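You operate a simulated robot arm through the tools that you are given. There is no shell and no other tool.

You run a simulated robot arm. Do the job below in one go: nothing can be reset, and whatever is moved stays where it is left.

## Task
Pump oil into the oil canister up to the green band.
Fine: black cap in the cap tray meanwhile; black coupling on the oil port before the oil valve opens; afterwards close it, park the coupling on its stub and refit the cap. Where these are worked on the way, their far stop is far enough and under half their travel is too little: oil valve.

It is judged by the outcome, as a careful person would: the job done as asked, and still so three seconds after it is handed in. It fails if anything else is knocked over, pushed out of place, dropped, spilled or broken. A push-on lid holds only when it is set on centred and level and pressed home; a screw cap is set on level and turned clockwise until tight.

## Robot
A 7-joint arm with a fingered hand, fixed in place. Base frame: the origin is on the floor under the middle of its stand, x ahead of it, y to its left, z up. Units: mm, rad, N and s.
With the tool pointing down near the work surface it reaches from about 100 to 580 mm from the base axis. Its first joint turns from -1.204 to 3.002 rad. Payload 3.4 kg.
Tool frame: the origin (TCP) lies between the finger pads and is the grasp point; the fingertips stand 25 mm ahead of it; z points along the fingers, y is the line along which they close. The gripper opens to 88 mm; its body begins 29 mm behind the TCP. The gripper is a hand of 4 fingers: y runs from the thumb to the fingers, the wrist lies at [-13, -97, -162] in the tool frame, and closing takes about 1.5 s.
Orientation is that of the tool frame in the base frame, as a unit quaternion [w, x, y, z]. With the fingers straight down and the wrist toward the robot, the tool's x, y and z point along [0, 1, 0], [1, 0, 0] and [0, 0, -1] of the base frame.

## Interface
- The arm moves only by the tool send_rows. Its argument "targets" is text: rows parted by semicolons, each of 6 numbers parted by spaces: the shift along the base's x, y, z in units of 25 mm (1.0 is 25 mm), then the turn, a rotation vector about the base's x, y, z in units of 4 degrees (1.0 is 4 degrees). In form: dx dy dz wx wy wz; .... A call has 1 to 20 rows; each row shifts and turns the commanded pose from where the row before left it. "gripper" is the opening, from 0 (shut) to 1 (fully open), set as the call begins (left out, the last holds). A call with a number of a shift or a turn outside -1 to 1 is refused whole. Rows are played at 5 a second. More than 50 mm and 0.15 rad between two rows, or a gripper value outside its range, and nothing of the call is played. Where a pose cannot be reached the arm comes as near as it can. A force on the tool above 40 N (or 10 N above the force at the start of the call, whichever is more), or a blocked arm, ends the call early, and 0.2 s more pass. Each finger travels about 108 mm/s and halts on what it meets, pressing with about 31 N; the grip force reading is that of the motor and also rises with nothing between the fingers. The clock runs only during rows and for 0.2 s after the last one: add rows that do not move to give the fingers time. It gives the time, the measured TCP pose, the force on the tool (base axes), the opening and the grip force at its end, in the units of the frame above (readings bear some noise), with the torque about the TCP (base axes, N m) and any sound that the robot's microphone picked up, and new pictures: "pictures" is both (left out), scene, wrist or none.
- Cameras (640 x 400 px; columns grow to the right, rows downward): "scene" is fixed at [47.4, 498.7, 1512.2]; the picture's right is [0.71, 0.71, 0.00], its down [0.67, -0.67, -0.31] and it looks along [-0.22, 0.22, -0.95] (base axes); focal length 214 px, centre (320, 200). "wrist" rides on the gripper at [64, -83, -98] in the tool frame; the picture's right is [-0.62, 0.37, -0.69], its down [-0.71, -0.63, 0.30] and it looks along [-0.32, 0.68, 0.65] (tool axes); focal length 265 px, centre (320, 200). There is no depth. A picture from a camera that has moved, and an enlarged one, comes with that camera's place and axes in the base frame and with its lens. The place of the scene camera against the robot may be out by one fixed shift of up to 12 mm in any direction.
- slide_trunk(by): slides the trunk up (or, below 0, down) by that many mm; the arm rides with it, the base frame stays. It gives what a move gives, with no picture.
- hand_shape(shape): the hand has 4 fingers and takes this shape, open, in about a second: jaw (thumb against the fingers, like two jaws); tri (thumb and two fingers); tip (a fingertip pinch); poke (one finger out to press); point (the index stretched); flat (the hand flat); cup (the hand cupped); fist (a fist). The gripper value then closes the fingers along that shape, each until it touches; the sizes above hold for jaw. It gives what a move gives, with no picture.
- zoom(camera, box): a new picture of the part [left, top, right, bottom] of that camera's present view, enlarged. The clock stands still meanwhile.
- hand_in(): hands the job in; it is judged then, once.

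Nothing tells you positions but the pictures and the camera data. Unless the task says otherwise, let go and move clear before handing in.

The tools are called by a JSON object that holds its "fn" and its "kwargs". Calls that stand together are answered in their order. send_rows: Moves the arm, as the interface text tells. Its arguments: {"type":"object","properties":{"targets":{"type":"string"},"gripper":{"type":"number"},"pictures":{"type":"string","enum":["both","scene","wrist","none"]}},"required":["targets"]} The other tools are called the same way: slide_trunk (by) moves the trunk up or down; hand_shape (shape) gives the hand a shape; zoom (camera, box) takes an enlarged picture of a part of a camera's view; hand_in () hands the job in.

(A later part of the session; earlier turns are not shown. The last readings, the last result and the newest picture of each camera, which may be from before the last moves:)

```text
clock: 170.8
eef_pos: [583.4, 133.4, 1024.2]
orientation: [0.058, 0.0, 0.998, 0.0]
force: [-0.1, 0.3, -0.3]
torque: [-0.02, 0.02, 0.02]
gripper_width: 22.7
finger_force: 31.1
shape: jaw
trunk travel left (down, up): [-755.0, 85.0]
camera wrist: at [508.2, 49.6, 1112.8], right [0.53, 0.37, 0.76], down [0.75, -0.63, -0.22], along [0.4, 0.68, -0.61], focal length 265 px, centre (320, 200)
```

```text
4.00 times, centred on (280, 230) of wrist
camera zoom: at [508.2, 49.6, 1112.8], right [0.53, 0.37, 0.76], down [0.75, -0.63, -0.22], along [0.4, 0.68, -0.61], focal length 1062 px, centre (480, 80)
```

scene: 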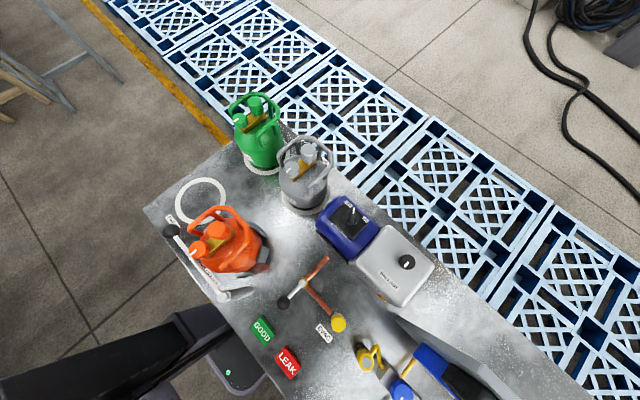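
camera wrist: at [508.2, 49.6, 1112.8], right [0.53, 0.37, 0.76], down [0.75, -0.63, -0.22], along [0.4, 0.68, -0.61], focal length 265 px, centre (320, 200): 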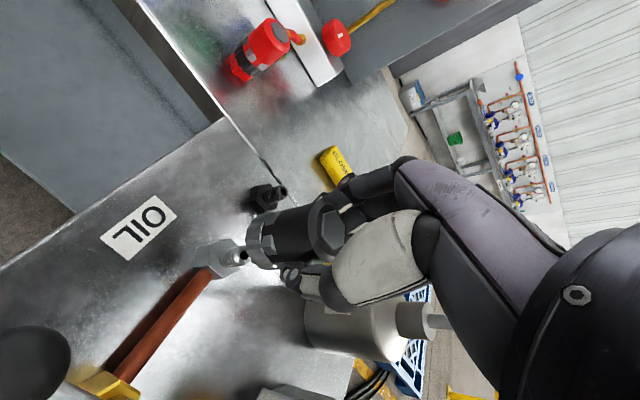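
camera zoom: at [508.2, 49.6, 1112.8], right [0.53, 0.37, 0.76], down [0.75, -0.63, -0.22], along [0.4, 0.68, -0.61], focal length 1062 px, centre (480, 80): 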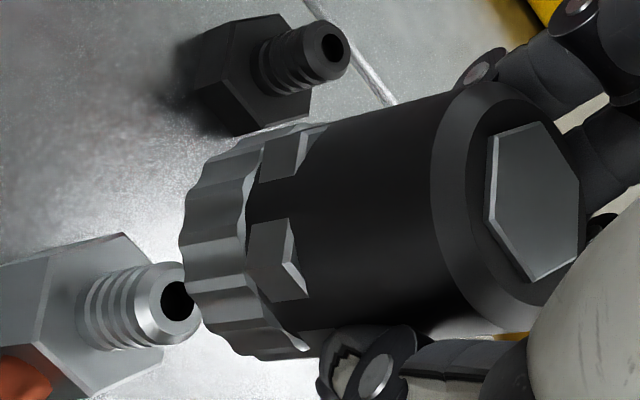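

Coupling is upright again. Translate to above the parking stub and check alignment.

{"fn": "send_rows", "kwargs": {"targets": "0.08 0.6 0 0 0 0;0.08 0.8 0 0 0 0;0.08 0.8 0 0 0 0;0.06 0.8 -0.2 0 0 0;0 0.16 -0.3 0 0 0;0 0 0 0 0 0;0 0 0 0 0 0", "pictures": "wrist"}}

{"fn": "zoom", "kwargs": {"camera": "wrist", "box": [200, 180, 360, 280]}}

```text
clock: 172.4
eef_pos: [586.4, 200.3, 1012.5]
orientation: [0.059, 0.0, 0.998, 0.0]
force: [0.8, -0.7, -0.5]
torque: [0.01, 0.04, 0.01]
gripper_width: 22.4
finger_force: 30.5
shape: jaw
out of reach, approached as far as the arm can: row 4
trunk travel left (down, up): [-755.0, 85.0]
camera wrist: at [510.5, 116.6, 1101.5], right [0.53, 0.37, 0.76], down [0.75, -0.63, -0.22], along [0.4, 0.68, -0.61], focal length 265 px, centre (320, 200)
```

wrist: 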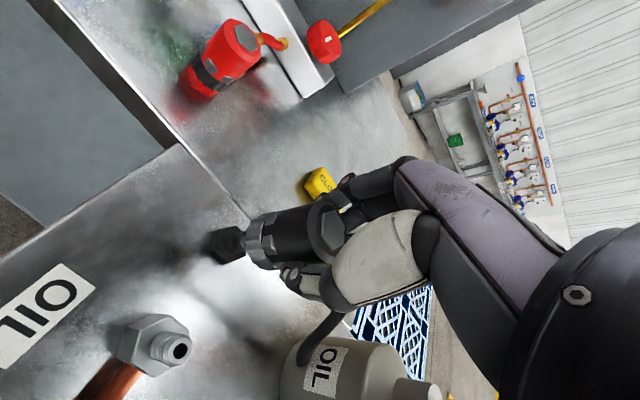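

```text
4.00 times, centred on (280, 230) of wrist
camera zoom: at [510.5, 116.6, 1101.5], right [0.53, 0.37, 0.76], down [0.75, -0.63, -0.22], along [0.4, 0.68, -0.61], focal length 1062 px, centre (480, 80)
```

zoom: 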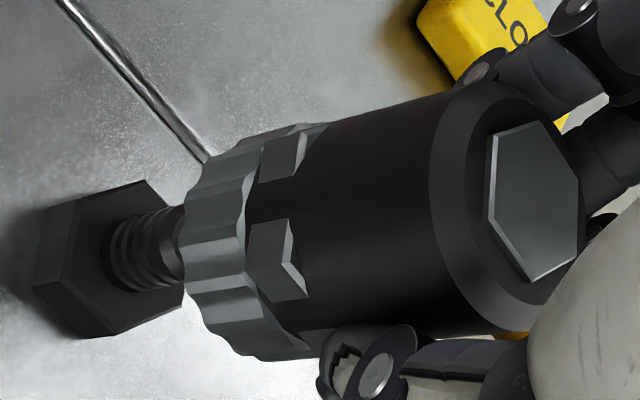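

The arm is at its reach limit here; yawing the hand ~15° back brings the wrist closer, so I do that before aligning.

{"fn": "send_rows", "kwargs": {"targets": "0 0 0.1 0 0 -0.95;0 0 0.1 0 0 -0.95;0 0 0 0 0 -0.95;0 0 0 0 0 -0.95;0 0 0 0 0 0;0 0 0 0 0 0", "pictures": "wrist"}}

{"fn": "zoom", "kwargs": {"camera": "wrist", "box": [200, 180, 360, 280]}}

```text
clock: 173.8
eef_pos: [586.7, 200.7, 1018.4]
orientation: [0.058, 0.132, 0.99, -0.008]
force: [-0.3, 0.4, -0.5]
torque: [-0.02, -0.02, -0.01]
gripper_width: 22.6
finger_force: 30.8
shape: jaw
trunk travel left (down, up): [-755.0, 85.0]
camera wrist: at [491.1, 140.2, 1107.1], right [0.61, 0.22, 0.76], down [0.56, -0.8, -0.22], along [0.56, 0.56, -0.61], focal length 265 px, centre (320, 200)
```

wrist: 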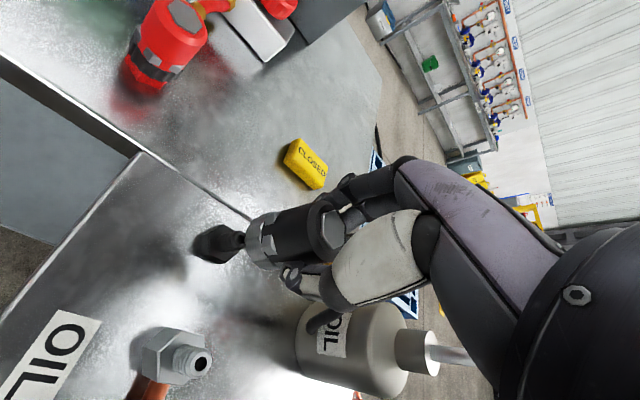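

```text
4.00 times, centred on (280, 230) of wrist
camera zoom: at [491.1, 140.2, 1107.1], right [0.61, 0.22, 0.76], down [0.56, -0.8, -0.22], along [0.56, 0.56, -0.61], focal length 1062 px, centre (480, 80)
```

zoom: 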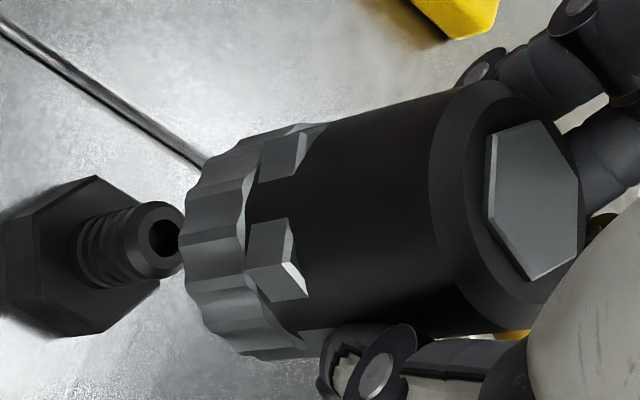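

{"fn": "send_rows", "kwargs": {"targets": "0.06 0.2 0 0 0 0;0.06 0.2 0 0 0 0;0 0 -0.3 0 0 0;0 0 0 0 0 0;0 0 0 0 0 0", "pictures": "none"}}

{"fn": "zoom", "kwargs": {"camera": "wrist", "box": [200, 180, 360, 280]}}

```text
clock: 175.0
eef_pos: [591.9, 211.5, 1011.7]
orientation: [0.06, 0.131, 0.989, -0.008]
force: [0.2, 1.1, -0.7]
torque: [0.03, 0.0, -0.02]
gripper_width: 22.4
finger_force: 31.3
shape: jaw
trunk travel left (down, up): [-755.0, 85.0]
```

```text
4.00 times, centred on (280, 230) of wrist
camera zoom: at [495.8, 150.5, 1100.8], right [0.61, 0.22, 0.76], down [0.56, -0.8, -0.22], along [0.56, 0.56, -0.61], focal length 1062 px, centre (480, 80)
```

zoom: 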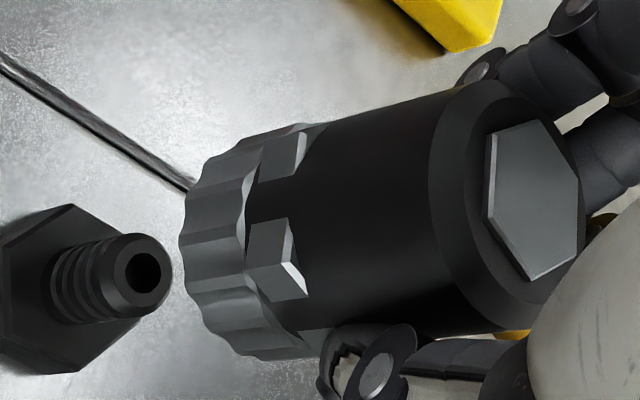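

Alignment over the stub looks good. Lower toward it.

{"fn": "send_rows", "kwargs": {"targets": "-0.04 -0.02 -0.4 0 0 0;0 0 -0.4 0 0 0;0 0 -0.3 0 0 0;0 0 0 0 0 0;0 0 0 0 0 0", "pictures": "none"}}

{"fn": "zoom", "kwargs": {"camera": "wrist", "box": [200, 180, 360, 280]}}

```text
clock: 176.2
eef_pos: [588.0, 211.9, 984.6]
orientation: [0.057, 0.131, 0.99, -0.007]
force: [-0.4, -0.1, -1.6]
torque: [0.01, -0.02, 0.04]
gripper_width: 22.1
finger_force: 30.9
shape: jaw
trunk travel left (down, up): [-755.0, 85.0]
```

```text
4.00 times, centred on (280, 230) of wrist
camera zoom: at [492.7, 150.8, 1073.1], right [0.61, 0.22, 0.76], down [0.56, -0.8, -0.22], along [0.56, 0.56, -0.61], focal length 1062 px, centre (480, 80)
```

zoom: 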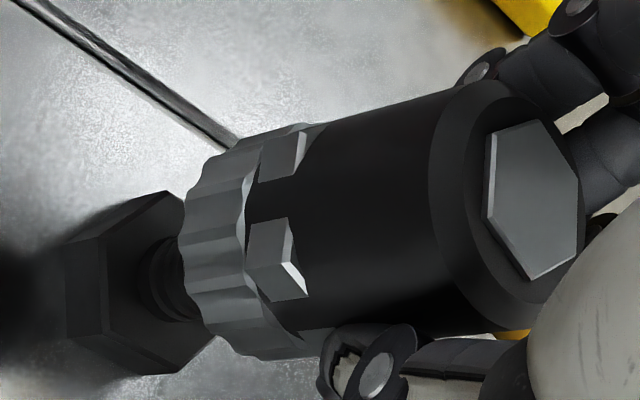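

{"fn": "send_rows", "kwargs": {"targets": "0.08 -0.06 0 0 0 0;0 0 0 0 0 0;0 0 0 0 0 0", "pictures": "none"}}

{"fn": "zoom", "kwargs": {"camera": "wrist", "box": [200, 180, 360, 280]}}

```text
clock: 177.0
eef_pos: [590.4, 210.4, 983.0]
orientation: [0.058, 0.132, 0.99, -0.008]
force: [-0.1, -0.1, -1.9]
torque: [0.05, 0.02, -0.02]
gripper_width: 22.4
finger_force: 31.4
shape: jaw
trunk travel left (down, up): [-755.0, 85.0]
```

```text
4.00 times, centred on (280, 230) of wrist
camera zoom: at [494.9, 148.7, 1073.0], right [0.61, 0.22, 0.76], down [0.56, -0.8, -0.22], along [0.56, 0.56, -0.61], focal length 1062 px, centre (480, 80)
```

zoom: 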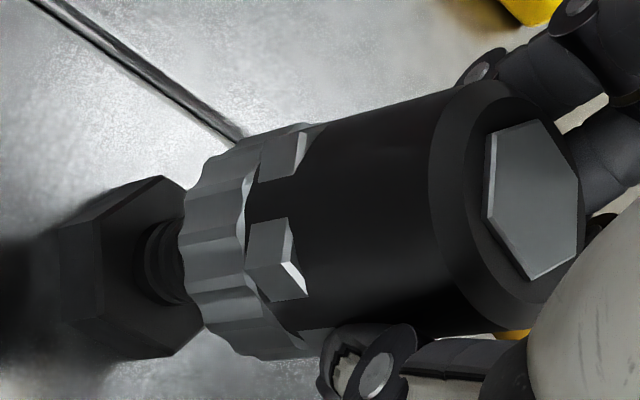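

{"fn": "send_rows", "kwargs": {"targets": "0 0 -0.15 0 0 0;0 0 -0.15 0 0 0;0 0 -0.15 0 0 0;0 0 0 0 0 0", "pictures": "none"}}

{"fn": "zoom", "kwargs": {"camera": "wrist", "box": [200, 180, 360, 280]}}

```text
clock: 178.0
eef_pos: [590.5, 209.6, 972.1]
orientation: [0.058, 0.132, 0.99, -0.008]
force: [-0.1, -1.2, -0.8]
torque: [-0.01, 0.02, 0.01]
gripper_width: 22.4
finger_force: 31.5
shape: jaw
trunk travel left (down, up): [-755.0, 85.0]
```

```text
4.00 times, centred on (280, 230) of wrist
camera zoom: at [495.4, 148.5, 1061.2], right [0.61, 0.22, 0.76], down [0.56, -0.8, -0.22], along [0.56, 0.56, -0.61], focal length 1062 px, centre (480, 80)
```

zoom: 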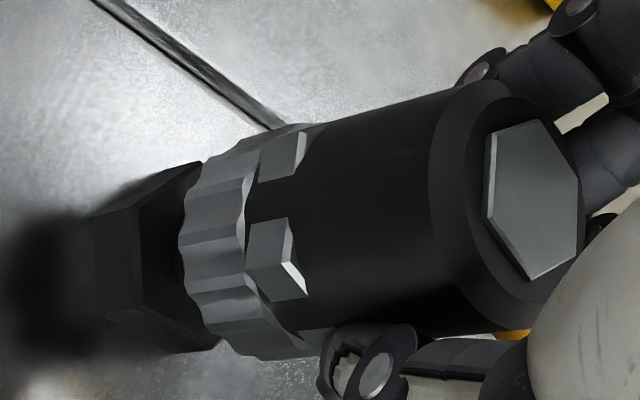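

{"fn": "send_rows", "kwargs": {"targets": "0 0 -0.15 0 0 0;0 0 -0.15 0 0 0;0 0 -0.15 0 0 0;0 0 0 0 0 0", "pictures": "none"}}

{"fn": "zoom", "kwargs": {"camera": "wrist", "box": [200, 180, 360, 280]}}

```text
clock: 179.0
eef_pos: [590.6, 211.0, 961.6]
orientation: [0.058, 0.131, 0.99, -0.008]
force: [0.4, 0.6, 4.0]
torque: [0.08, -0.01, -0.02]
gripper_width: 23.0
finger_force: 31.7
shape: jaw
trunk travel left (down, up): [-755.0, 85.0]
```

```text
4.00 times, centred on (280, 230) of wrist
camera zoom: at [494.9, 148.7, 1050.4], right [0.61, 0.22, 0.76], down [0.56, -0.8, -0.22], along [0.56, 0.56, -0.61], focal length 1062 px, centre (480, 80)
```

zoom: 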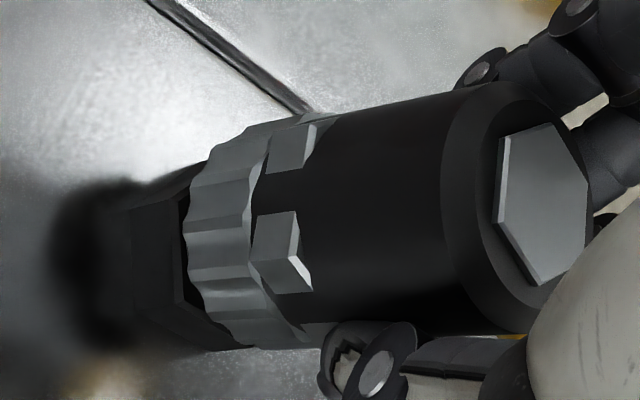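

{"fn": "send_rows", "kwargs": {"targets": "0 0 -0.1 0 0 0;0 0 -0.1 0 0 0;0 0 0 0 0 0", "pictures": "none"}}

{"fn": "zoom", "kwargs": {"camera": "wrist", "box": [200, 180, 360, 280]}}

```text
clock: 179.8
eef_pos: [590.3, 210.2, 955.8]
orientation: [0.059, 0.131, 0.99, -0.008]
force: [0.0, -0.8, 0.6]
torque: [-0.02, -0.02, -0.03]
gripper_width: 22.7
finger_force: 30.4
shape: jaw
trunk travel left (down, up): [-755.0, 85.0]
```

```text
4.00 times, centred on (280, 230) of wrist
camera zoom: at [494.9, 148.4, 1045.0], right [0.61, 0.22, 0.76], down [0.56, -0.8, -0.22], along [0.56, 0.56, -0.61], focal length 1062 px, centre (480, 80)
```

zoom: 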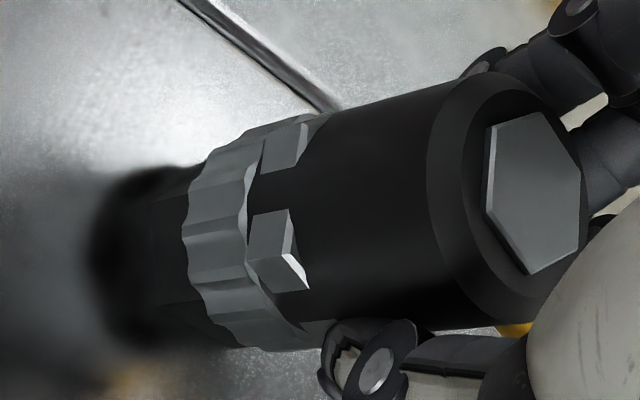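

It snapped further on. Press home until the force rises.

{"fn": "send_rows", "kwargs": {"targets": "0 0 -0.1 0 0 0;0 0 -0.08 0 0 0;0 0 0 0 0 0", "pictures": "none"}}

{"fn": "zoom", "kwargs": {"camera": "wrist", "box": [200, 180, 360, 280]}}

```text
clock: 180.6
eef_pos: [590.6, 209.3, 955.0]
orientation: [0.061, 0.131, 0.989, -0.007]
force: [1.4, -2.0, 11.6]
torque: [0.06, -0.04, -0.04]
gripper_width: 22.1
finger_force: 30.9
shape: jaw
trunk travel left (down, up): [-755.0, 85.0]
```

```text
4.00 times, centred on (280, 230) of wrist
camera zoom: at [494.6, 147.7, 1042.8], right [0.61, 0.21, 0.76], down [0.56, -0.8, -0.22], along [0.57, 0.56, -0.61], focal length 1062 px, centre (480, 80)
```

zoom: 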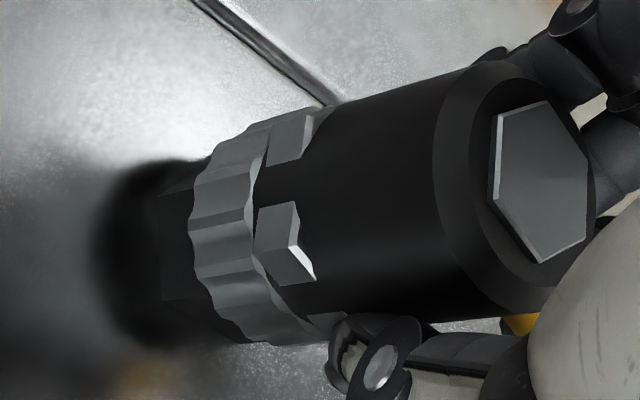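

{"fn": "send_rows", "kwargs": {"targets": "0 0 -0.12 0 0 0;0 0 0 0 0 0", "pictures": "none"}}

{"fn": "zoom", "kwargs": {"camera": "wrist", "box": [200, 180, 360, 280]}}

```text
clock: 181.2
eef_pos: [590.0, 209.7, 950.9]
orientation: [0.061, 0.131, 0.99, -0.006]
force: [4.3, -1.8, 17.1]
torque: [0.22, -0.1, -0.07]
gripper_width: 22.0
finger_force: 30.8
shape: jaw
trunk travel left (down, up): [-755.0, 85.0]
```

```text
4.00 times, centred on (280, 230) of wrist
camera zoom: at [494.7, 147.1, 1039.6], right [0.61, 0.21, 0.76], down [0.56, -0.8, -0.22], along [0.57, 0.56, -0.61], focal length 1062 px, centre (480, 80)
```

zoom: 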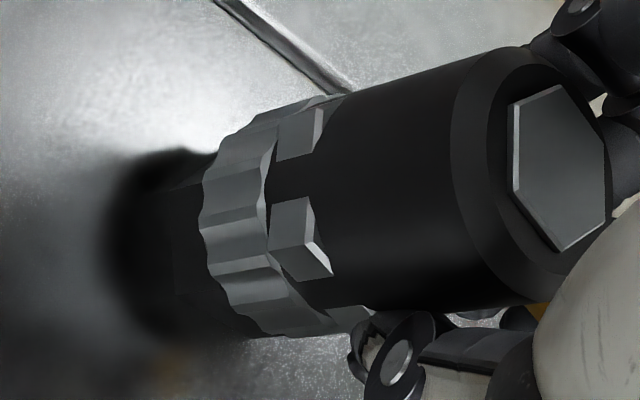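

Seated upright on the stub. Release and rise.

{"fn": "send_rows", "kwargs": {"targets": "0 0 0 0 0 0;0 0 0 0 0 0;0 0 0 0 0 0;0 0 0 0 0 0;0 0 0 0 0 0", "gripper": 0.65, "pictures": "none"}}

{"fn": "send_rows", "kwargs": {"targets": "0 0 0.4 0 0 0;0 0 0.6 0 0 0;0 0 0.8 0 0 0;0 0 1 0 0 0;-0.5 0 1 0 0 0;-0.5 0 0 0 0 0;0 0 0 0 0 0;0 0 0 0 0 0", "pictures": "wrist"}}

{"fn": "zoom", "kwargs": {"camera": "wrist", "box": [60, 180, 300, 330]}}

```text
clock: 182.4
eef_pos: [590.4, 210.7, 948.7]
orientation: [0.06, 0.131, 0.99, -0.008]
force: [0.3, 1.2, -0.5]
torque: [-0.01, -0.02, -0.03]
gripper_width: 56.6
finger_force: 0.1
shape: jaw
trunk travel left (down, up): [-755.0, 85.0]
```

```text
clock: 184.2
eef_pos: [564.5, 210.8, 1042.8]
orientation: [0.058, 0.131, 0.99, -0.007]
force: [-0.6, 0.6, 0.5]
torque: [-0.02, 0.0, -0.01]
gripper_width: 56.8
finger_force: 0.1
shape: jaw
trunk travel left (down, up): [-755.0, 85.0]
camera wrist: at [468.7, 148.5, 1132.4], right [0.61, 0.22, 0.76], down [0.56, -0.8, -0.22], along [0.56, 0.56, -0.61], focal length 265 px, centre (320, 200)
```

wrist: 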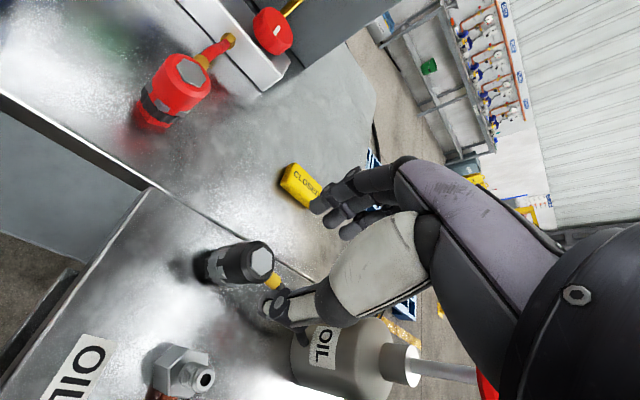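

```text
2.67 times, centred on (180, 255) of wrist
camera zoom: at [468.7, 148.5, 1132.4], right [0.61, 0.22, 0.76], down [0.56, -0.8, -0.22], along [0.56, 0.56, -0.61], focal length 708 px, centre (693, 53)
```

zoom: 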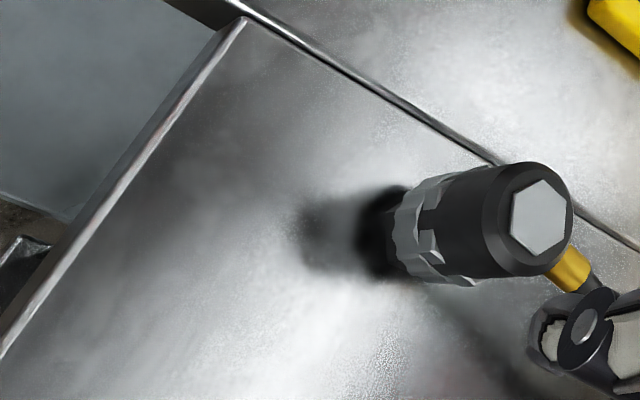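

The coupling is parked as it was. Now fetch the cap: go back to the CAPS tray with the same pose as when releasing it.

{"fn": "send_rows", "kwargs": {"targets": "-0.3 -0.962 0.3 0 -0.87 0.94;-0.3 -0.962 0.3 0 -0.87 0.94;-0.3 -0.962 0.2 0 -0.87 0.94;-0.3 -0.962 0 0 -0.87 0.94;-0.3 -0.962 0 0 0 0;-0.3 -0.962 0 0 0 0;-0.3 -0.962 0 0 0 0;-0.3 -0.962 0 0 0 0;-0.3 -0.962 0 0 0 0;-0.3 -0.962 0 0 0 0;-0.3 -0.962 0 0 0 0;-0.3 -0.962 0 0 0 0;-0.3 -0.962 0 0 0 0;-0.3 -0.962 0 0 0 0;-0.3 -0.962 0 0 0 0;-0.3 -0.962 0 0 0 0;-0.3 -0.962 0 0 0 0;0 0 0 0 0 0;0 0 0 0 0 0", "gripper": 0.62, "pictures": "wrist"}}

{"fn": "zoom", "kwargs": {"camera": "wrist", "box": [40, 150, 280, 300]}}

```text
clock: 188.2
eef_pos: [438.5, -203.2, 1062.6]
orientation: [0.178, 0.0, 0.984, 0.016]
force: [-0.5, 0.3, 0.3]
torque: [-0.03, 0.04, 0.0]
gripper_width: 55.1
finger_force: 0.0
shape: jaw
trunk travel left (down, up): [-755.0, 85.0]
camera wrist: at [343.6, -288.9, 1129.6], right [0.34, 0.34, 0.88], down [0.78, -0.62, -0.05], along [0.53, 0.7, -0.48], focal length 265 px, centre (320, 200)
```

wrist: 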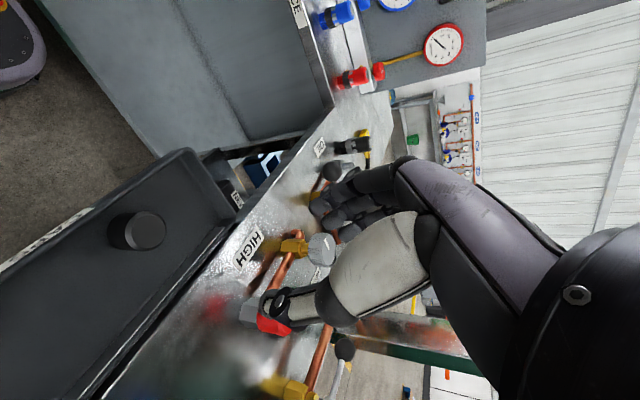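

```text
2.67 times, centred on (160, 225) of wrist
camera zoom: at [343.6, -288.9, 1129.6], right [0.34, 0.34, 0.88], down [0.78, -0.62, -0.05], along [0.53, 0.7, -0.48], focal length 708 px, centre (747, 133)
```

zoom: 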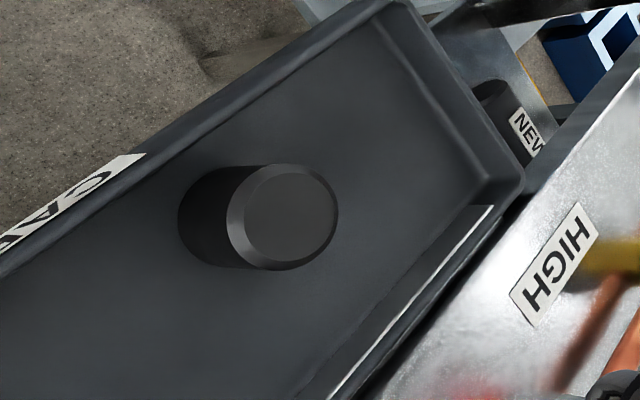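

{"fn": "send_rows", "kwargs": {"targets": "-0.1 0.2 -0.6 -0.45 0 0;0 0 -0.9 0 0 0;0 0 -0.9 0 0 0;0 0 -0.9 0 0 0;0 0 -0.9 0 0 0;0 0 -0.9 0 0 0;0 0 -0.7 0 0 0;0 0 0 0 0 0;0 0 0 0 0 0", "pictures": "wrist"}}

{"fn": "zoom", "kwargs": {"camera": "wrist", "box": [160, 150, 400, 300]}}

```text
clock: 190.2
eef_pos: [435.5, -194.0, 918.2]
orientation: [0.178, -0.002, 0.984, 0.001]
force: [0.4, 0.0, -0.7]
torque: [-0.01, -0.01, 0.0]
gripper_width: 54.8
finger_force: 0.0
shape: jaw
trunk travel left (down, up): [-755.0, 85.0]
camera wrist: at [340.6, -279.1, 986.4], right [0.34, 0.37, 0.87], down [0.78, -0.63, -0.03], along [0.53, 0.69, -0.5], focal length 265 px, centre (320, 200)
```

wrist: 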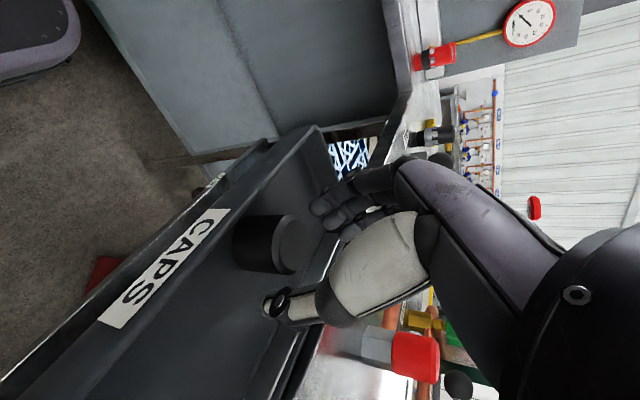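

```text
2.67 times, centred on (280, 225) of wrist
camera zoom: at [340.6, -279.1, 986.4], right [0.34, 0.37, 0.87], down [0.78, -0.63, -0.03], along [0.53, 0.69, -0.5], focal length 708 px, centre (427, 133)
```

zoom: 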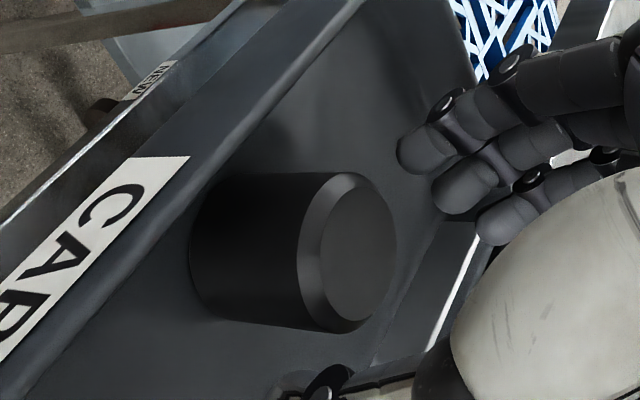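

{"fn": "send_rows", "kwargs": {"targets": "-0.04 -0.15 -0.3 0 0 0;0 0 -0.36 0 0 0;0 0 0 0 0 0;0 0 0 0 0 0", "pictures": "none"}}

{"fn": "zoom", "kwargs": {"camera": "wrist", "box": [160, 150, 400, 300]}}

```text
clock: 191.2
eef_pos: [435.7, -200.2, 902.7]
orientation: [0.178, -0.003, 0.984, 0.001]
force: [0.8, -0.3, -0.4]
torque: [0.0, 0.03, -0.02]
gripper_width: 54.9
finger_force: 0.1
shape: jaw
trunk travel left (down, up): [-755.0, 85.0]
```

```text
2.67 times, centred on (280, 225) of wrist
camera zoom: at [340.3, -283.9, 970.1], right [0.34, 0.37, 0.87], down [0.78, -0.63, -0.03], along [0.53, 0.69, -0.5], focal length 708 px, centre (427, 133)
```

zoom: 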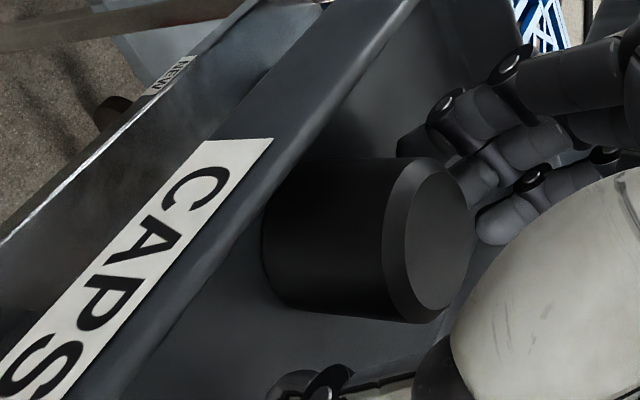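

{"fn": "send_rows", "kwargs": {"targets": "-0.06 0.08 -0.04 0 0 0;0 0 0 0 0 0", "pictures": "none"}}

{"fn": "send_rows", "kwargs": {"targets": "0 0 0 0 0 0;0 0 0 0 0 0;0 0 0 0 0 0;0 0 0 0 0 0;0 0 0 0 0 0;0 0 0 0 0 0;0 0 0 0 0 0;0 0 0 0 0 0", "gripper": 0, "pictures": "none"}}

{"fn": "zoom", "kwargs": {"camera": "wrist", "box": [160, 150, 400, 300]}}

```text
clock: 191.8
eef_pos: [434.0, -197.6, 901.6]
orientation: [0.177, -0.002, 0.984, -0.001]
force: [0.3, -0.2, -0.7]
torque: [0.01, 0.0, 0.04]
gripper_width: 54.9
finger_force: 0.1
shape: jaw
trunk travel left (down, up): [-755.0, 85.0]
```

```text
clock: 193.6
eef_pos: [433.6, -196.8, 900.6]
orientation: [0.178, -0.002, 0.984, 0.0]
force: [-0.1, -0.8, 3.1]
torque: [0.01, 0.01, -0.01]
gripper_width: 17.1
finger_force: 30.8
shape: jaw
trunk travel left (down, up): [-755.0, 85.0]
```

```text
2.67 times, centred on (280, 225) of wrist
camera zoom: at [338.1, -282.1, 969.5], right [0.34, 0.37, 0.87], down [0.78, -0.63, -0.03], along [0.53, 0.69, -0.5], focal length 708 px, centre (427, 133)
```

zoom: 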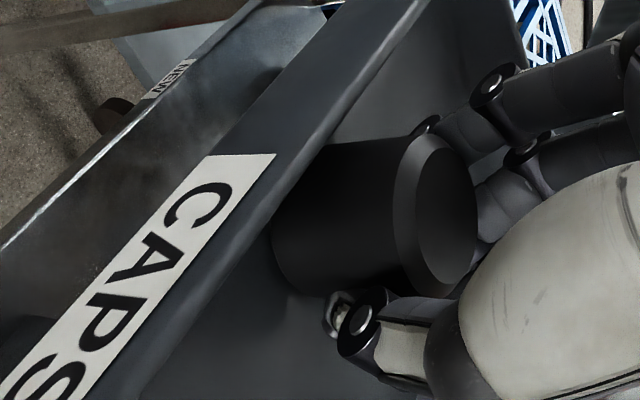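

{"fn": "zoom", "kwargs": {"camera": "wrist", "box": [240, 180, 360, 255]}}

```text
5.33 times, centred on (300, 218) of wrist
camera zoom: at [338.1, -282.1, 969.5], right [0.34, 0.37, 0.87], down [0.78, -0.63, -0.03], along [0.53, 0.69, -0.5], focal length 1416 px, centre (427, 107)
```

zoom: 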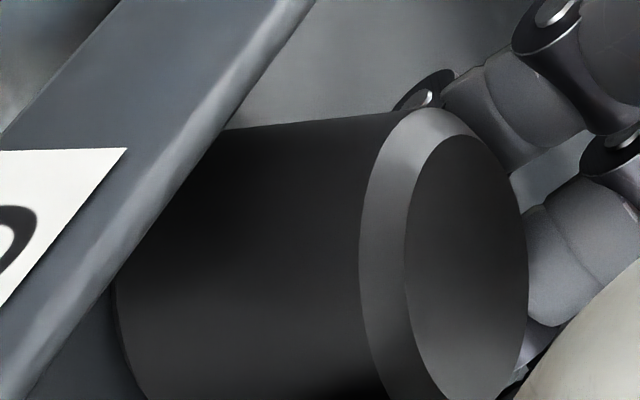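

Gripped, with a slight tilt to be corrected later. Lift it out and carry it toward the port.

{"fn": "send_rows", "kwargs": {"targets": "0 0 0.3 0 0 0;0 0 0.6 0 0 0;0 0 1 0 0 0;0 0 1 0 0 0;0 0 1 0 0 0;0 0 1 0 0 0;0 0 1 0 0 0;0 0 0.8 0 0 0;0 0 0 0 0 0", "pictures": "wrist"}}

{"fn": "zoom", "kwargs": {"camera": "wrist", "box": [220, 170, 380, 270]}}

```text
clock: 195.6
eef_pos: [432.1, -195.7, 1068.5]
orientation: [0.178, -0.002, 0.984, 0.0]
force: [0.8, -0.5, -0.2]
torque: [0.01, 0.02, -0.01]
gripper_width: 16.0
finger_force: 31.0
shape: jaw
trunk travel left (down, up): [-755.0, 85.0]
camera wrist: at [337.9, -279.9, 1137.1], right [0.34, 0.37, 0.87], down [0.78, -0.63, -0.03], along [0.53, 0.69, -0.5], focal length 265 px, centre (320, 200)
```

wrist: 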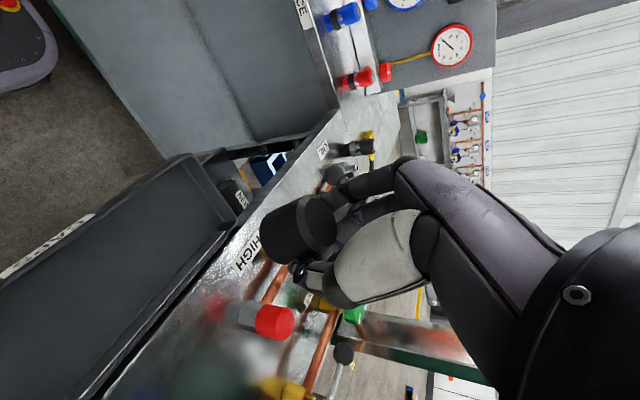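

```text
4.00 times, centred on (300, 220) of wrist
camera zoom: at [337.9, -279.9, 1137.1], right [0.34, 0.37, 0.87], down [0.78, -0.63, -0.03], along [0.53, 0.69, -0.5], focal length 1062 px, centre (400, 120)
```

zoom: 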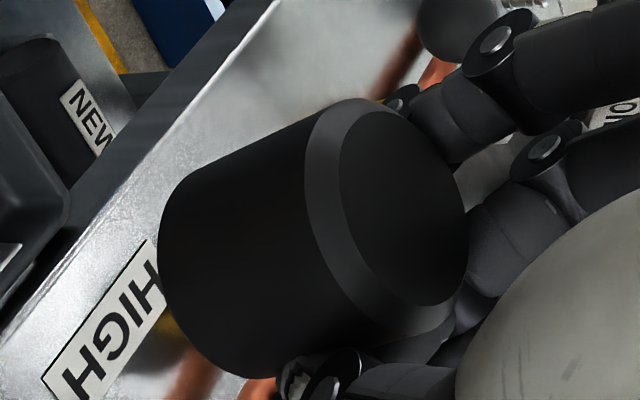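

The cap rotated in the grip to line up with the fingers (≈25° tilt). I'll rotate the hand upright so the cap becomes level, and check.

{"fn": "send_rows", "kwargs": {"targets": "0 0 0 0 0.9 0;0 0 0 0 0.9 0;0 0 0 0 0.9 0;0 0 0 0 0.9 0;0 0 0 0 0.9 0;0 0 0 0 0.9 0;0 0 0 0 0 0;0 0 0 0 0 0", "pictures": "wrist"}}

{"fn": "zoom", "kwargs": {"camera": "wrist", "box": [220, 170, 380, 270]}}

```text
clock: 197.4
eef_pos: [433.9, -197.7, 1067.3]
orientation: [-0.01, -0.002, 1.0, 0.001]
force: [-0.8, 1.8, -0.2]
torque: [0.02, -0.02, 0.03]
gripper_width: 16.3
finger_force: 31.0
shape: jaw
trunk travel left (down, up): [-755.0, 85.0]
camera wrist: at [370.7, -281.1, 1166.4], right [0.63, 0.37, 0.68], down [0.71, -0.63, -0.32], along [0.31, 0.69, -0.66], focal length 265 px, centre (320, 200)
```

wrist: 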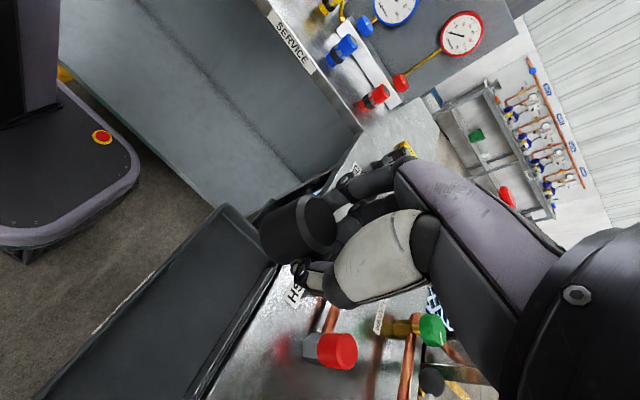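

```text
4.00 times, centred on (300, 220) of wrist
camera zoom: at [370.7, -281.1, 1166.4], right [0.63, 0.37, 0.68], down [0.71, -0.63, -0.32], along [0.31, 0.69, -0.66], focal length 1062 px, centre (400, 120)
```

zoom: 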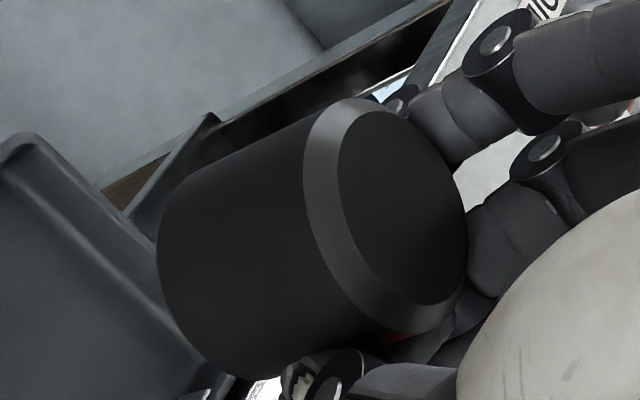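

The cap is now level with the hand upright. Carry it to above the port, yawing ~20° back to stay within reach.

{"fn": "send_rows", "kwargs": {"targets": "0.42 0.94 0 0 0 -1;0.42 0.94 0 0 0 -1;0.42 0.94 0 0 0 -1;0.42 0.94 0 0 0 -1;0.42 0.94 0 0 0 -1;0.42 0.94 0 0 0 0;0.42 0.94 0 0 0 0;0.42 0.94 0 0 0 0;0.42 0.94 0 0 0 0;0.42 0.94 0 0 0 0;0.42 0.94 0 0 0 0;0.42 0.94 0 0 0 0;0.42 0.94 0 0 0 0;0.42 0.94 0 0 0 0;0 0 0 0 0 0;0 0 0 0 0 0", "pictures": "wrist"}}

{"fn": "zoom", "kwargs": {"camera": "wrist", "box": [180, 170, 380, 295]}}

```text
clock: 200.8
eef_pos: [581.5, 132.7, 1068.2]
orientation: [-0.01, 0.171, 0.985, 0.002]
force: [0.0, 0.2, -0.8]
torque: [0.03, -0.01, 0.01]
gripper_width: 15.6
finger_force: 31.0
shape: jaw
trunk travel left (down, up): [-755.0, 85.0]
camera wrist: at [494.6, 75.4, 1166.7], right [0.72, 0.13, 0.68], down [0.45, -0.83, -0.32], along [0.52, 0.54, -0.66], focal length 265 px, centre (320, 200)
```

wrist: 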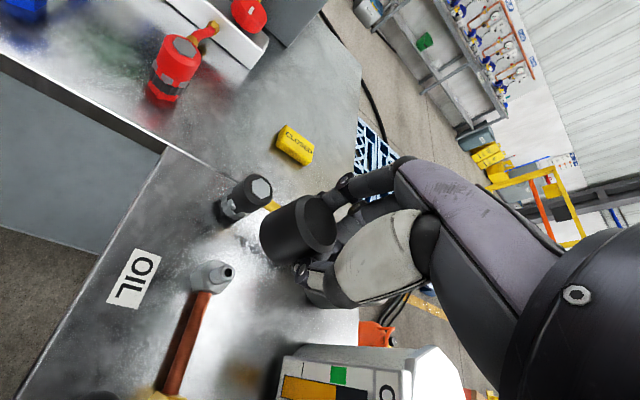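

```text
3.20 times, centred on (280, 232) of wrist
camera zoom: at [494.6, 75.4, 1166.7], right [0.72, 0.13, 0.68], down [0.45, -0.83, -0.32], along [0.52, 0.54, -0.66], focal length 849 px, centre (448, 96)
```

zoom: 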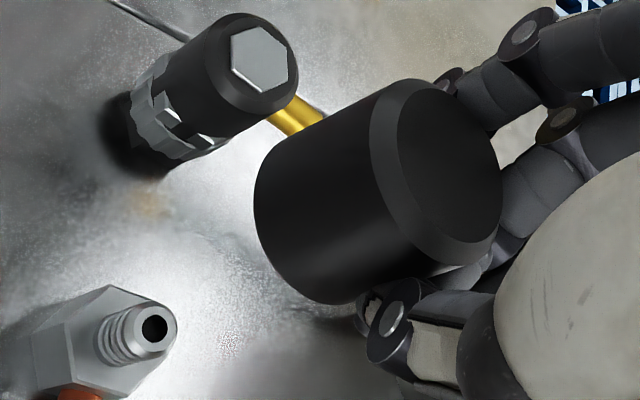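

{"fn": "send_rows", "kwargs": {"targets": "0.14 -0.17 -0.4 0.31 0.17 0;0.14 -0.17 -0.4 0.31 0.17 0;0 0 -0.4 0 0 0;0 0 -0.4 0 0 0;0 0 0 0 0 0;0 0 0 0 0 0", "pictures": "wrist"}}

{"fn": "zoom", "kwargs": {"camera": "wrist", "box": [180, 170, 380, 295]}}

```text
clock: 202.2
eef_pos: [587.9, 123.4, 1028.4]
orientation: [-0.024, 0.172, 0.985, 0.022]
force: [0.4, 0.2, -0.5]
torque: [-0.01, 0.02, -0.02]
gripper_width: 15.9
finger_force: 31.2
shape: jaw
trunk travel left (down, up): [-755.0, 85.0]
camera wrist: at [502.1, 62.3, 1126.5], right [0.74, 0.1, 0.67], down [0.45, -0.82, -0.37], along [0.51, 0.57, -0.65], focal length 265 px, centre (320, 200)
```

wrist: 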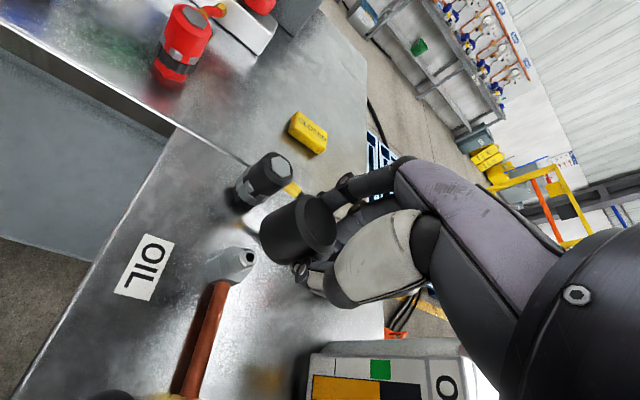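

```text
3.20 times, centred on (280, 232) of wrist
camera zoom: at [502.1, 62.3, 1126.5], right [0.74, 0.1, 0.67], down [0.45, -0.82, -0.37], along [0.51, 0.57, -0.65], focal length 849 px, centre (448, 96)
```

zoom: 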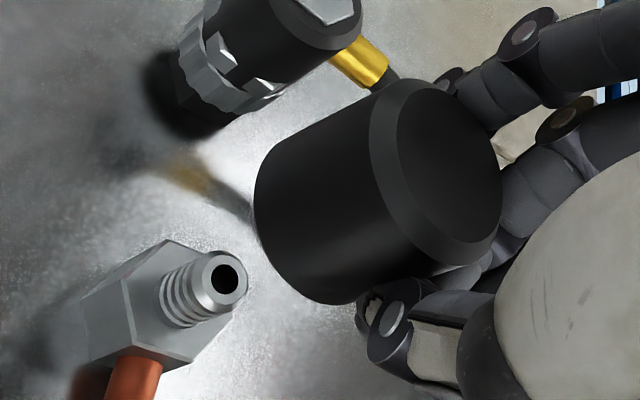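

{"fn": "send_rows", "kwargs": {"targets": "0.06 -0.04 -0.4 0 0 0;0 0 -0.4 0 0 0;0 0 -0.4 0 0 0;0 0 -0.3 0 0 0;0 0 0 0 0 0;0 0 0 0 0 0", "pictures": "none"}}

{"fn": "zoom", "kwargs": {"camera": "wrist", "box": [180, 170, 380, 295]}}

```text
clock: 203.6
eef_pos: [589.0, 122.0, 990.1]
orientation: [-0.024, 0.171, 0.985, 0.021]
force: [0.6, -0.2, -1.3]
torque: [0.02, -0.04, 0.01]
gripper_width: 15.8
finger_force: 30.8
shape: jaw
trunk travel left (down, up): [-755.0, 85.0]
```

```text
3.20 times, centred on (280, 232) of wrist
camera zoom: at [503.5, 60.2, 1088.4], right [0.74, 0.1, 0.67], down [0.45, -0.82, -0.37], along [0.51, 0.57, -0.65], focal length 849 px, centre (448, 96)
```

zoom: 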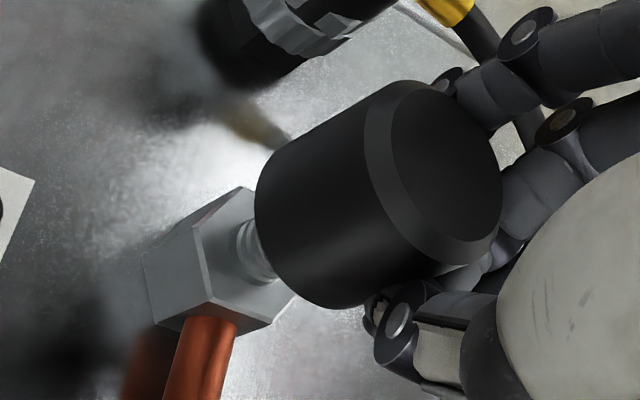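

Well aligned. Lower the cap onto the spigot gently.

{"fn": "send_rows", "kwargs": {"targets": "0 0 -0.15 0 0 0;0 0 -0.15 0 0 0;0 0 -0.15 0 0 0;0 0 -0.15 0 0 0;0 0 0 0 0 0", "pictures": "none"}}

{"fn": "zoom", "kwargs": {"camera": "wrist", "box": [180, 170, 380, 295]}}

```text
clock: 204.8
eef_pos: [589.0, 122.6, 977.6]
orientation: [-0.024, 0.171, 0.985, 0.023]
force: [1.2, -0.1, 7.1]
torque: [0.11, -0.05, 0.0]
gripper_width: 15.8
finger_force: 31.0
shape: jaw
trunk travel left (down, up): [-755.0, 85.0]
```

```text
3.20 times, centred on (280, 232) of wrist
camera zoom: at [503.1, 61.2, 1075.0], right [0.73, 0.1, 0.67], down [0.45, -0.82, -0.37], along [0.51, 0.57, -0.65], focal length 849 px, centre (448, 96)
```

zoom: 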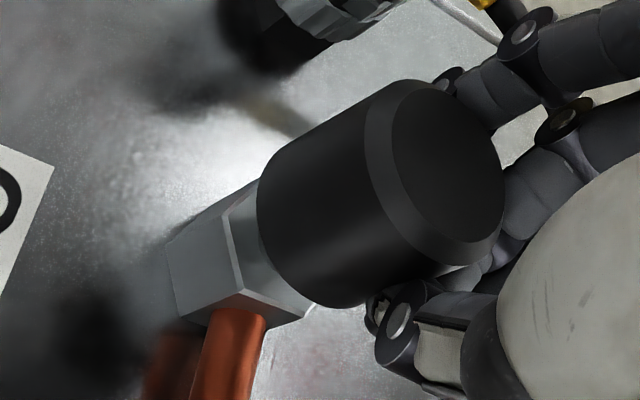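

Contact with the spigot rim; the torque suggests the cap should go a little toward +x/+y. Lift slightly, shift, and try again.

{"fn": "send_rows", "kwargs": {"targets": "0 0 0.15 0 0 0;0.08 0.04 0 0 0 0;0 0 -0.1 0 0 0;0 0 -0.1 0 0 0;0 0 0 0 0 0", "pictures": "none"}}

{"fn": "zoom", "kwargs": {"camera": "wrist", "box": [180, 170, 380, 295]}}

```text
clock: 206.0
eef_pos: [590.8, 123.1, 977.9]
orientation: [-0.024, 0.171, 0.985, 0.023]
force: [0.9, 1.8, 8.3]
torque: [0.13, 0.01, -0.02]
gripper_width: 15.8
finger_force: 31.0
shape: jaw
trunk travel left (down, up): [-755.0, 85.0]
```

```text
3.20 times, centred on (280, 232) of wrist
camera zoom: at [505.4, 61.9, 1074.3], right [0.73, 0.1, 0.67], down [0.45, -0.82, -0.37], along [0.51, 0.57, -0.64], focal length 849 px, centre (448, 96)
```

zoom: 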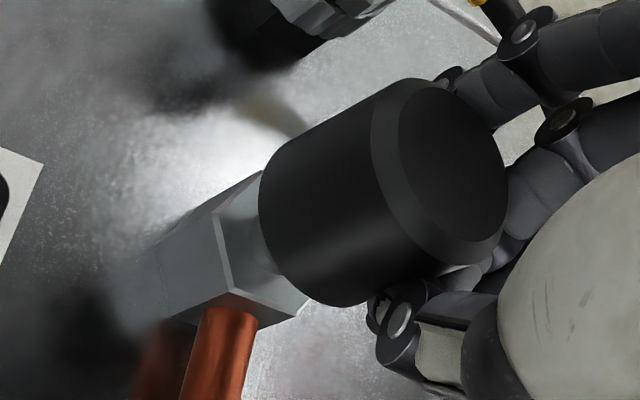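

{"fn": "zoom", "kwargs": {"camera": "wrist", "box": [220, 190, 340, 270]}}

```text
5.00 times, centred on (280, 230) of wrist
camera zoom: at [505.4, 61.9, 1074.3], right [0.73, 0.1, 0.67], down [0.45, -0.82, -0.37], along [0.51, 0.57, -0.64], focal length 1327 px, centre (520, 50)
```

zoom: 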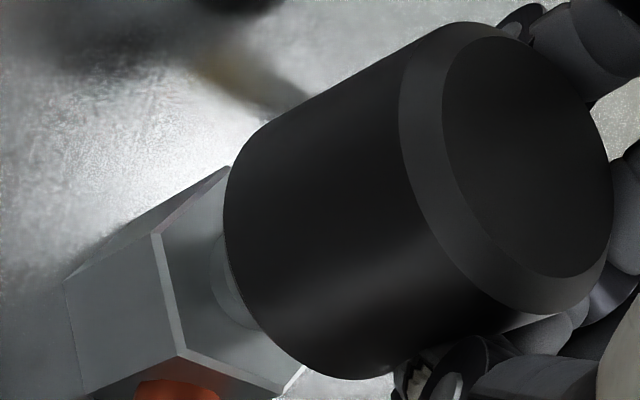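

{"fn": "send_rows", "kwargs": {"targets": "0 0 0 0 0 0", "pictures": "none"}}

{"fn": "send_rows", "kwargs": {"targets": "0 0 0 0 0 0", "pictures": "none"}}

{"fn": "send_rows", "kwargs": {"targets": "0 0 0 0 0 0", "pictures": "none"}}

```text
clock: 206.4
eef_pos: [591.1, 124.5, 977.2]
orientation: [-0.024, 0.171, 0.985, 0.022]
force: [0.3, 0.9, 11.3]
torque: [0.17, 0.0, -0.06]
gripper_width: 15.8
finger_force: 31.4
shape: jaw
trunk travel left (down, up): [-755.0, 85.0]
```

```text
clock: 206.8
eef_pos: [589.9, 124.1, 977.2]
orientation: [-0.023, 0.171, 0.985, 0.023]
force: [1.7, 0.9, 13.0]
torque: [0.17, -0.08, -0.03]
gripper_width: 15.7
finger_force: 31.0
shape: jaw
trunk travel left (down, up): [-755.0, 85.0]
```

```text
clock: 207.2
eef_pos: [589.3, 123.1, 976.2]
orientation: [-0.024, 0.172, 0.985, 0.023]
force: [1.5, 1.3, 12.7]
torque: [0.19, -0.09, -0.04]
gripper_width: 16.0
finger_force: 31.1
shape: jaw
trunk travel left (down, up): [-755.0, 85.0]
```

{"fn": "send_rows", "kwargs": {"targets": "0 0 0.2 0 0 0;0.08 0 0 0 0 0;0 0 -0.1 0 0 0;0 0 -0.1 0 0 0;0 0 0 0 0 0", "pictures": "none"}}

{"fn": "send_rows", "kwargs": {"targets": "0 0 0 0 0 0", "pictures": "none"}}

{"fn": "zoom", "kwargs": {"camera": "wrist", "box": [180, 170, 380, 295]}}

```text
clock: 208.4
eef_pos: [592.5, 123.3, 976.6]
orientation: [-0.024, 0.172, 0.985, 0.024]
force: [1.8, -0.7, 9.8]
torque: [0.1, 0.02, -0.04]
gripper_width: 16.0
finger_force: 30.8
shape: jaw
trunk travel left (down, up): [-755.0, 85.0]
```

```text
clock: 208.8
eef_pos: [592.3, 123.5, 975.7]
orientation: [-0.024, 0.171, 0.985, 0.024]
force: [2.3, -0.7, 11.3]
torque: [0.16, -0.02, 0.0]
gripper_width: 16.0
finger_force: 31.4
shape: jaw
trunk travel left (down, up): [-755.0, 85.0]
```

```text
3.20 times, centred on (280, 232) of wrist
camera zoom: at [506.7, 61.3, 1073.7], right [0.73, 0.1, 0.67], down [0.45, -0.82, -0.36], along [0.51, 0.57, -0.65], focal length 849 px, centre (448, 96)
```

zoom: 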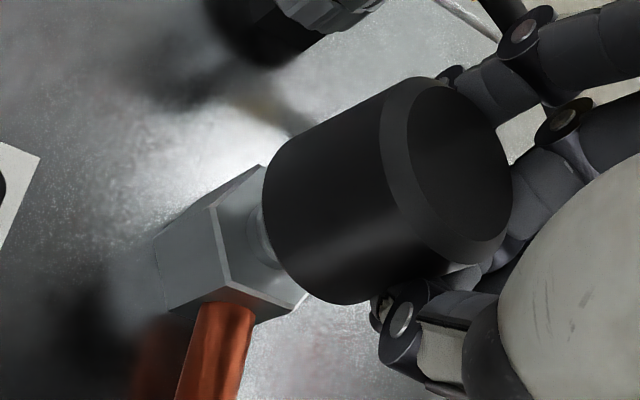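

{"fn": "send_rows", "kwargs": {"targets": "0 0 -0.08 0 0 0;0 0 0 0 0 0", "pictures": "none"}}

{"fn": "zoom", "kwargs": {"camera": "wrist", "box": [180, 170, 380, 295]}}

```text
clock: 209.4
eef_pos: [592.5, 123.0, 973.7]
orientation: [-0.023, 0.172, 0.985, 0.023]
force: [4.7, -1.4, 18.5]
torque: [0.3, -0.06, -0.07]
gripper_width: 16.3
finger_force: 31.1
shape: jaw
trunk travel left (down, up): [-755.0, 85.0]
```

```text
3.20 times, centred on (280, 232) of wrist
camera zoom: at [506.7, 60.9, 1071.9], right [0.73, 0.1, 0.67], down [0.45, -0.82, -0.37], along [0.51, 0.57, -0.64], focal length 849 px, centre (448, 96)
```

zoom: 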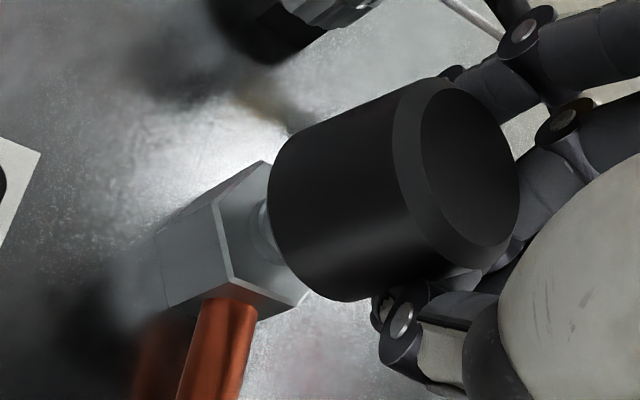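

The cap is tipping: the contact torque says it must move toward +y. Lift off the spigot and re-measure before another try.

{"fn": "send_rows", "kwargs": {"targets": "0 0 0.3 0 0 0;0 0 0.4 0 0 0;0 0 0.3 0 0 0;0 0 0 0 0 0;0 0 0 0 0 0", "pictures": "wrist"}}

{"fn": "zoom", "kwargs": {"camera": "wrist", "box": [180, 170, 380, 295]}}

```text
clock: 210.6
eef_pos: [593.6, 123.6, 996.3]
orientation: [-0.024, 0.171, 0.985, 0.022]
force: [-0.7, 0.5, -0.8]
torque: [0.0, -0.02, 0.01]
gripper_width: 16.2
finger_force: 30.7
shape: jaw
trunk travel left (down, up): [-755.0, 85.0]
camera wrist: at [507.3, 61.4, 1094.3], right [0.74, 0.1, 0.67], down [0.45, -0.82, -0.36], along [0.51, 0.57, -0.65], focal length 265 px, centre (320, 200)
```

wrist: 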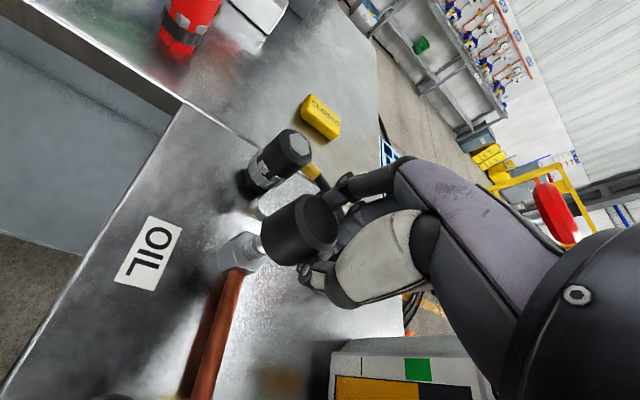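

```text
3.20 times, centred on (280, 232) of wrist
camera zoom: at [507.3, 61.4, 1094.3], right [0.74, 0.1, 0.67], down [0.45, -0.82, -0.36], along [0.51, 0.57, -0.65], focal length 849 px, centre (448, 96)
```

zoom: 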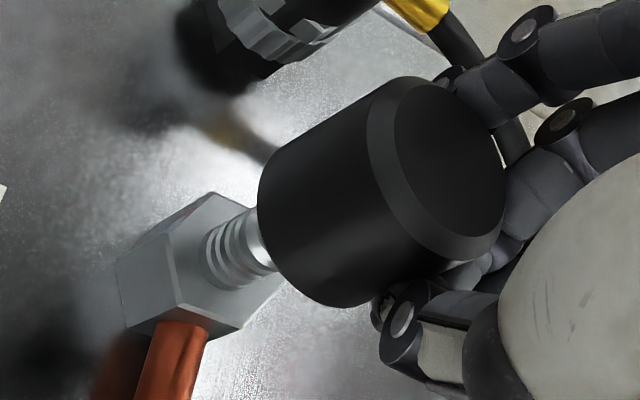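

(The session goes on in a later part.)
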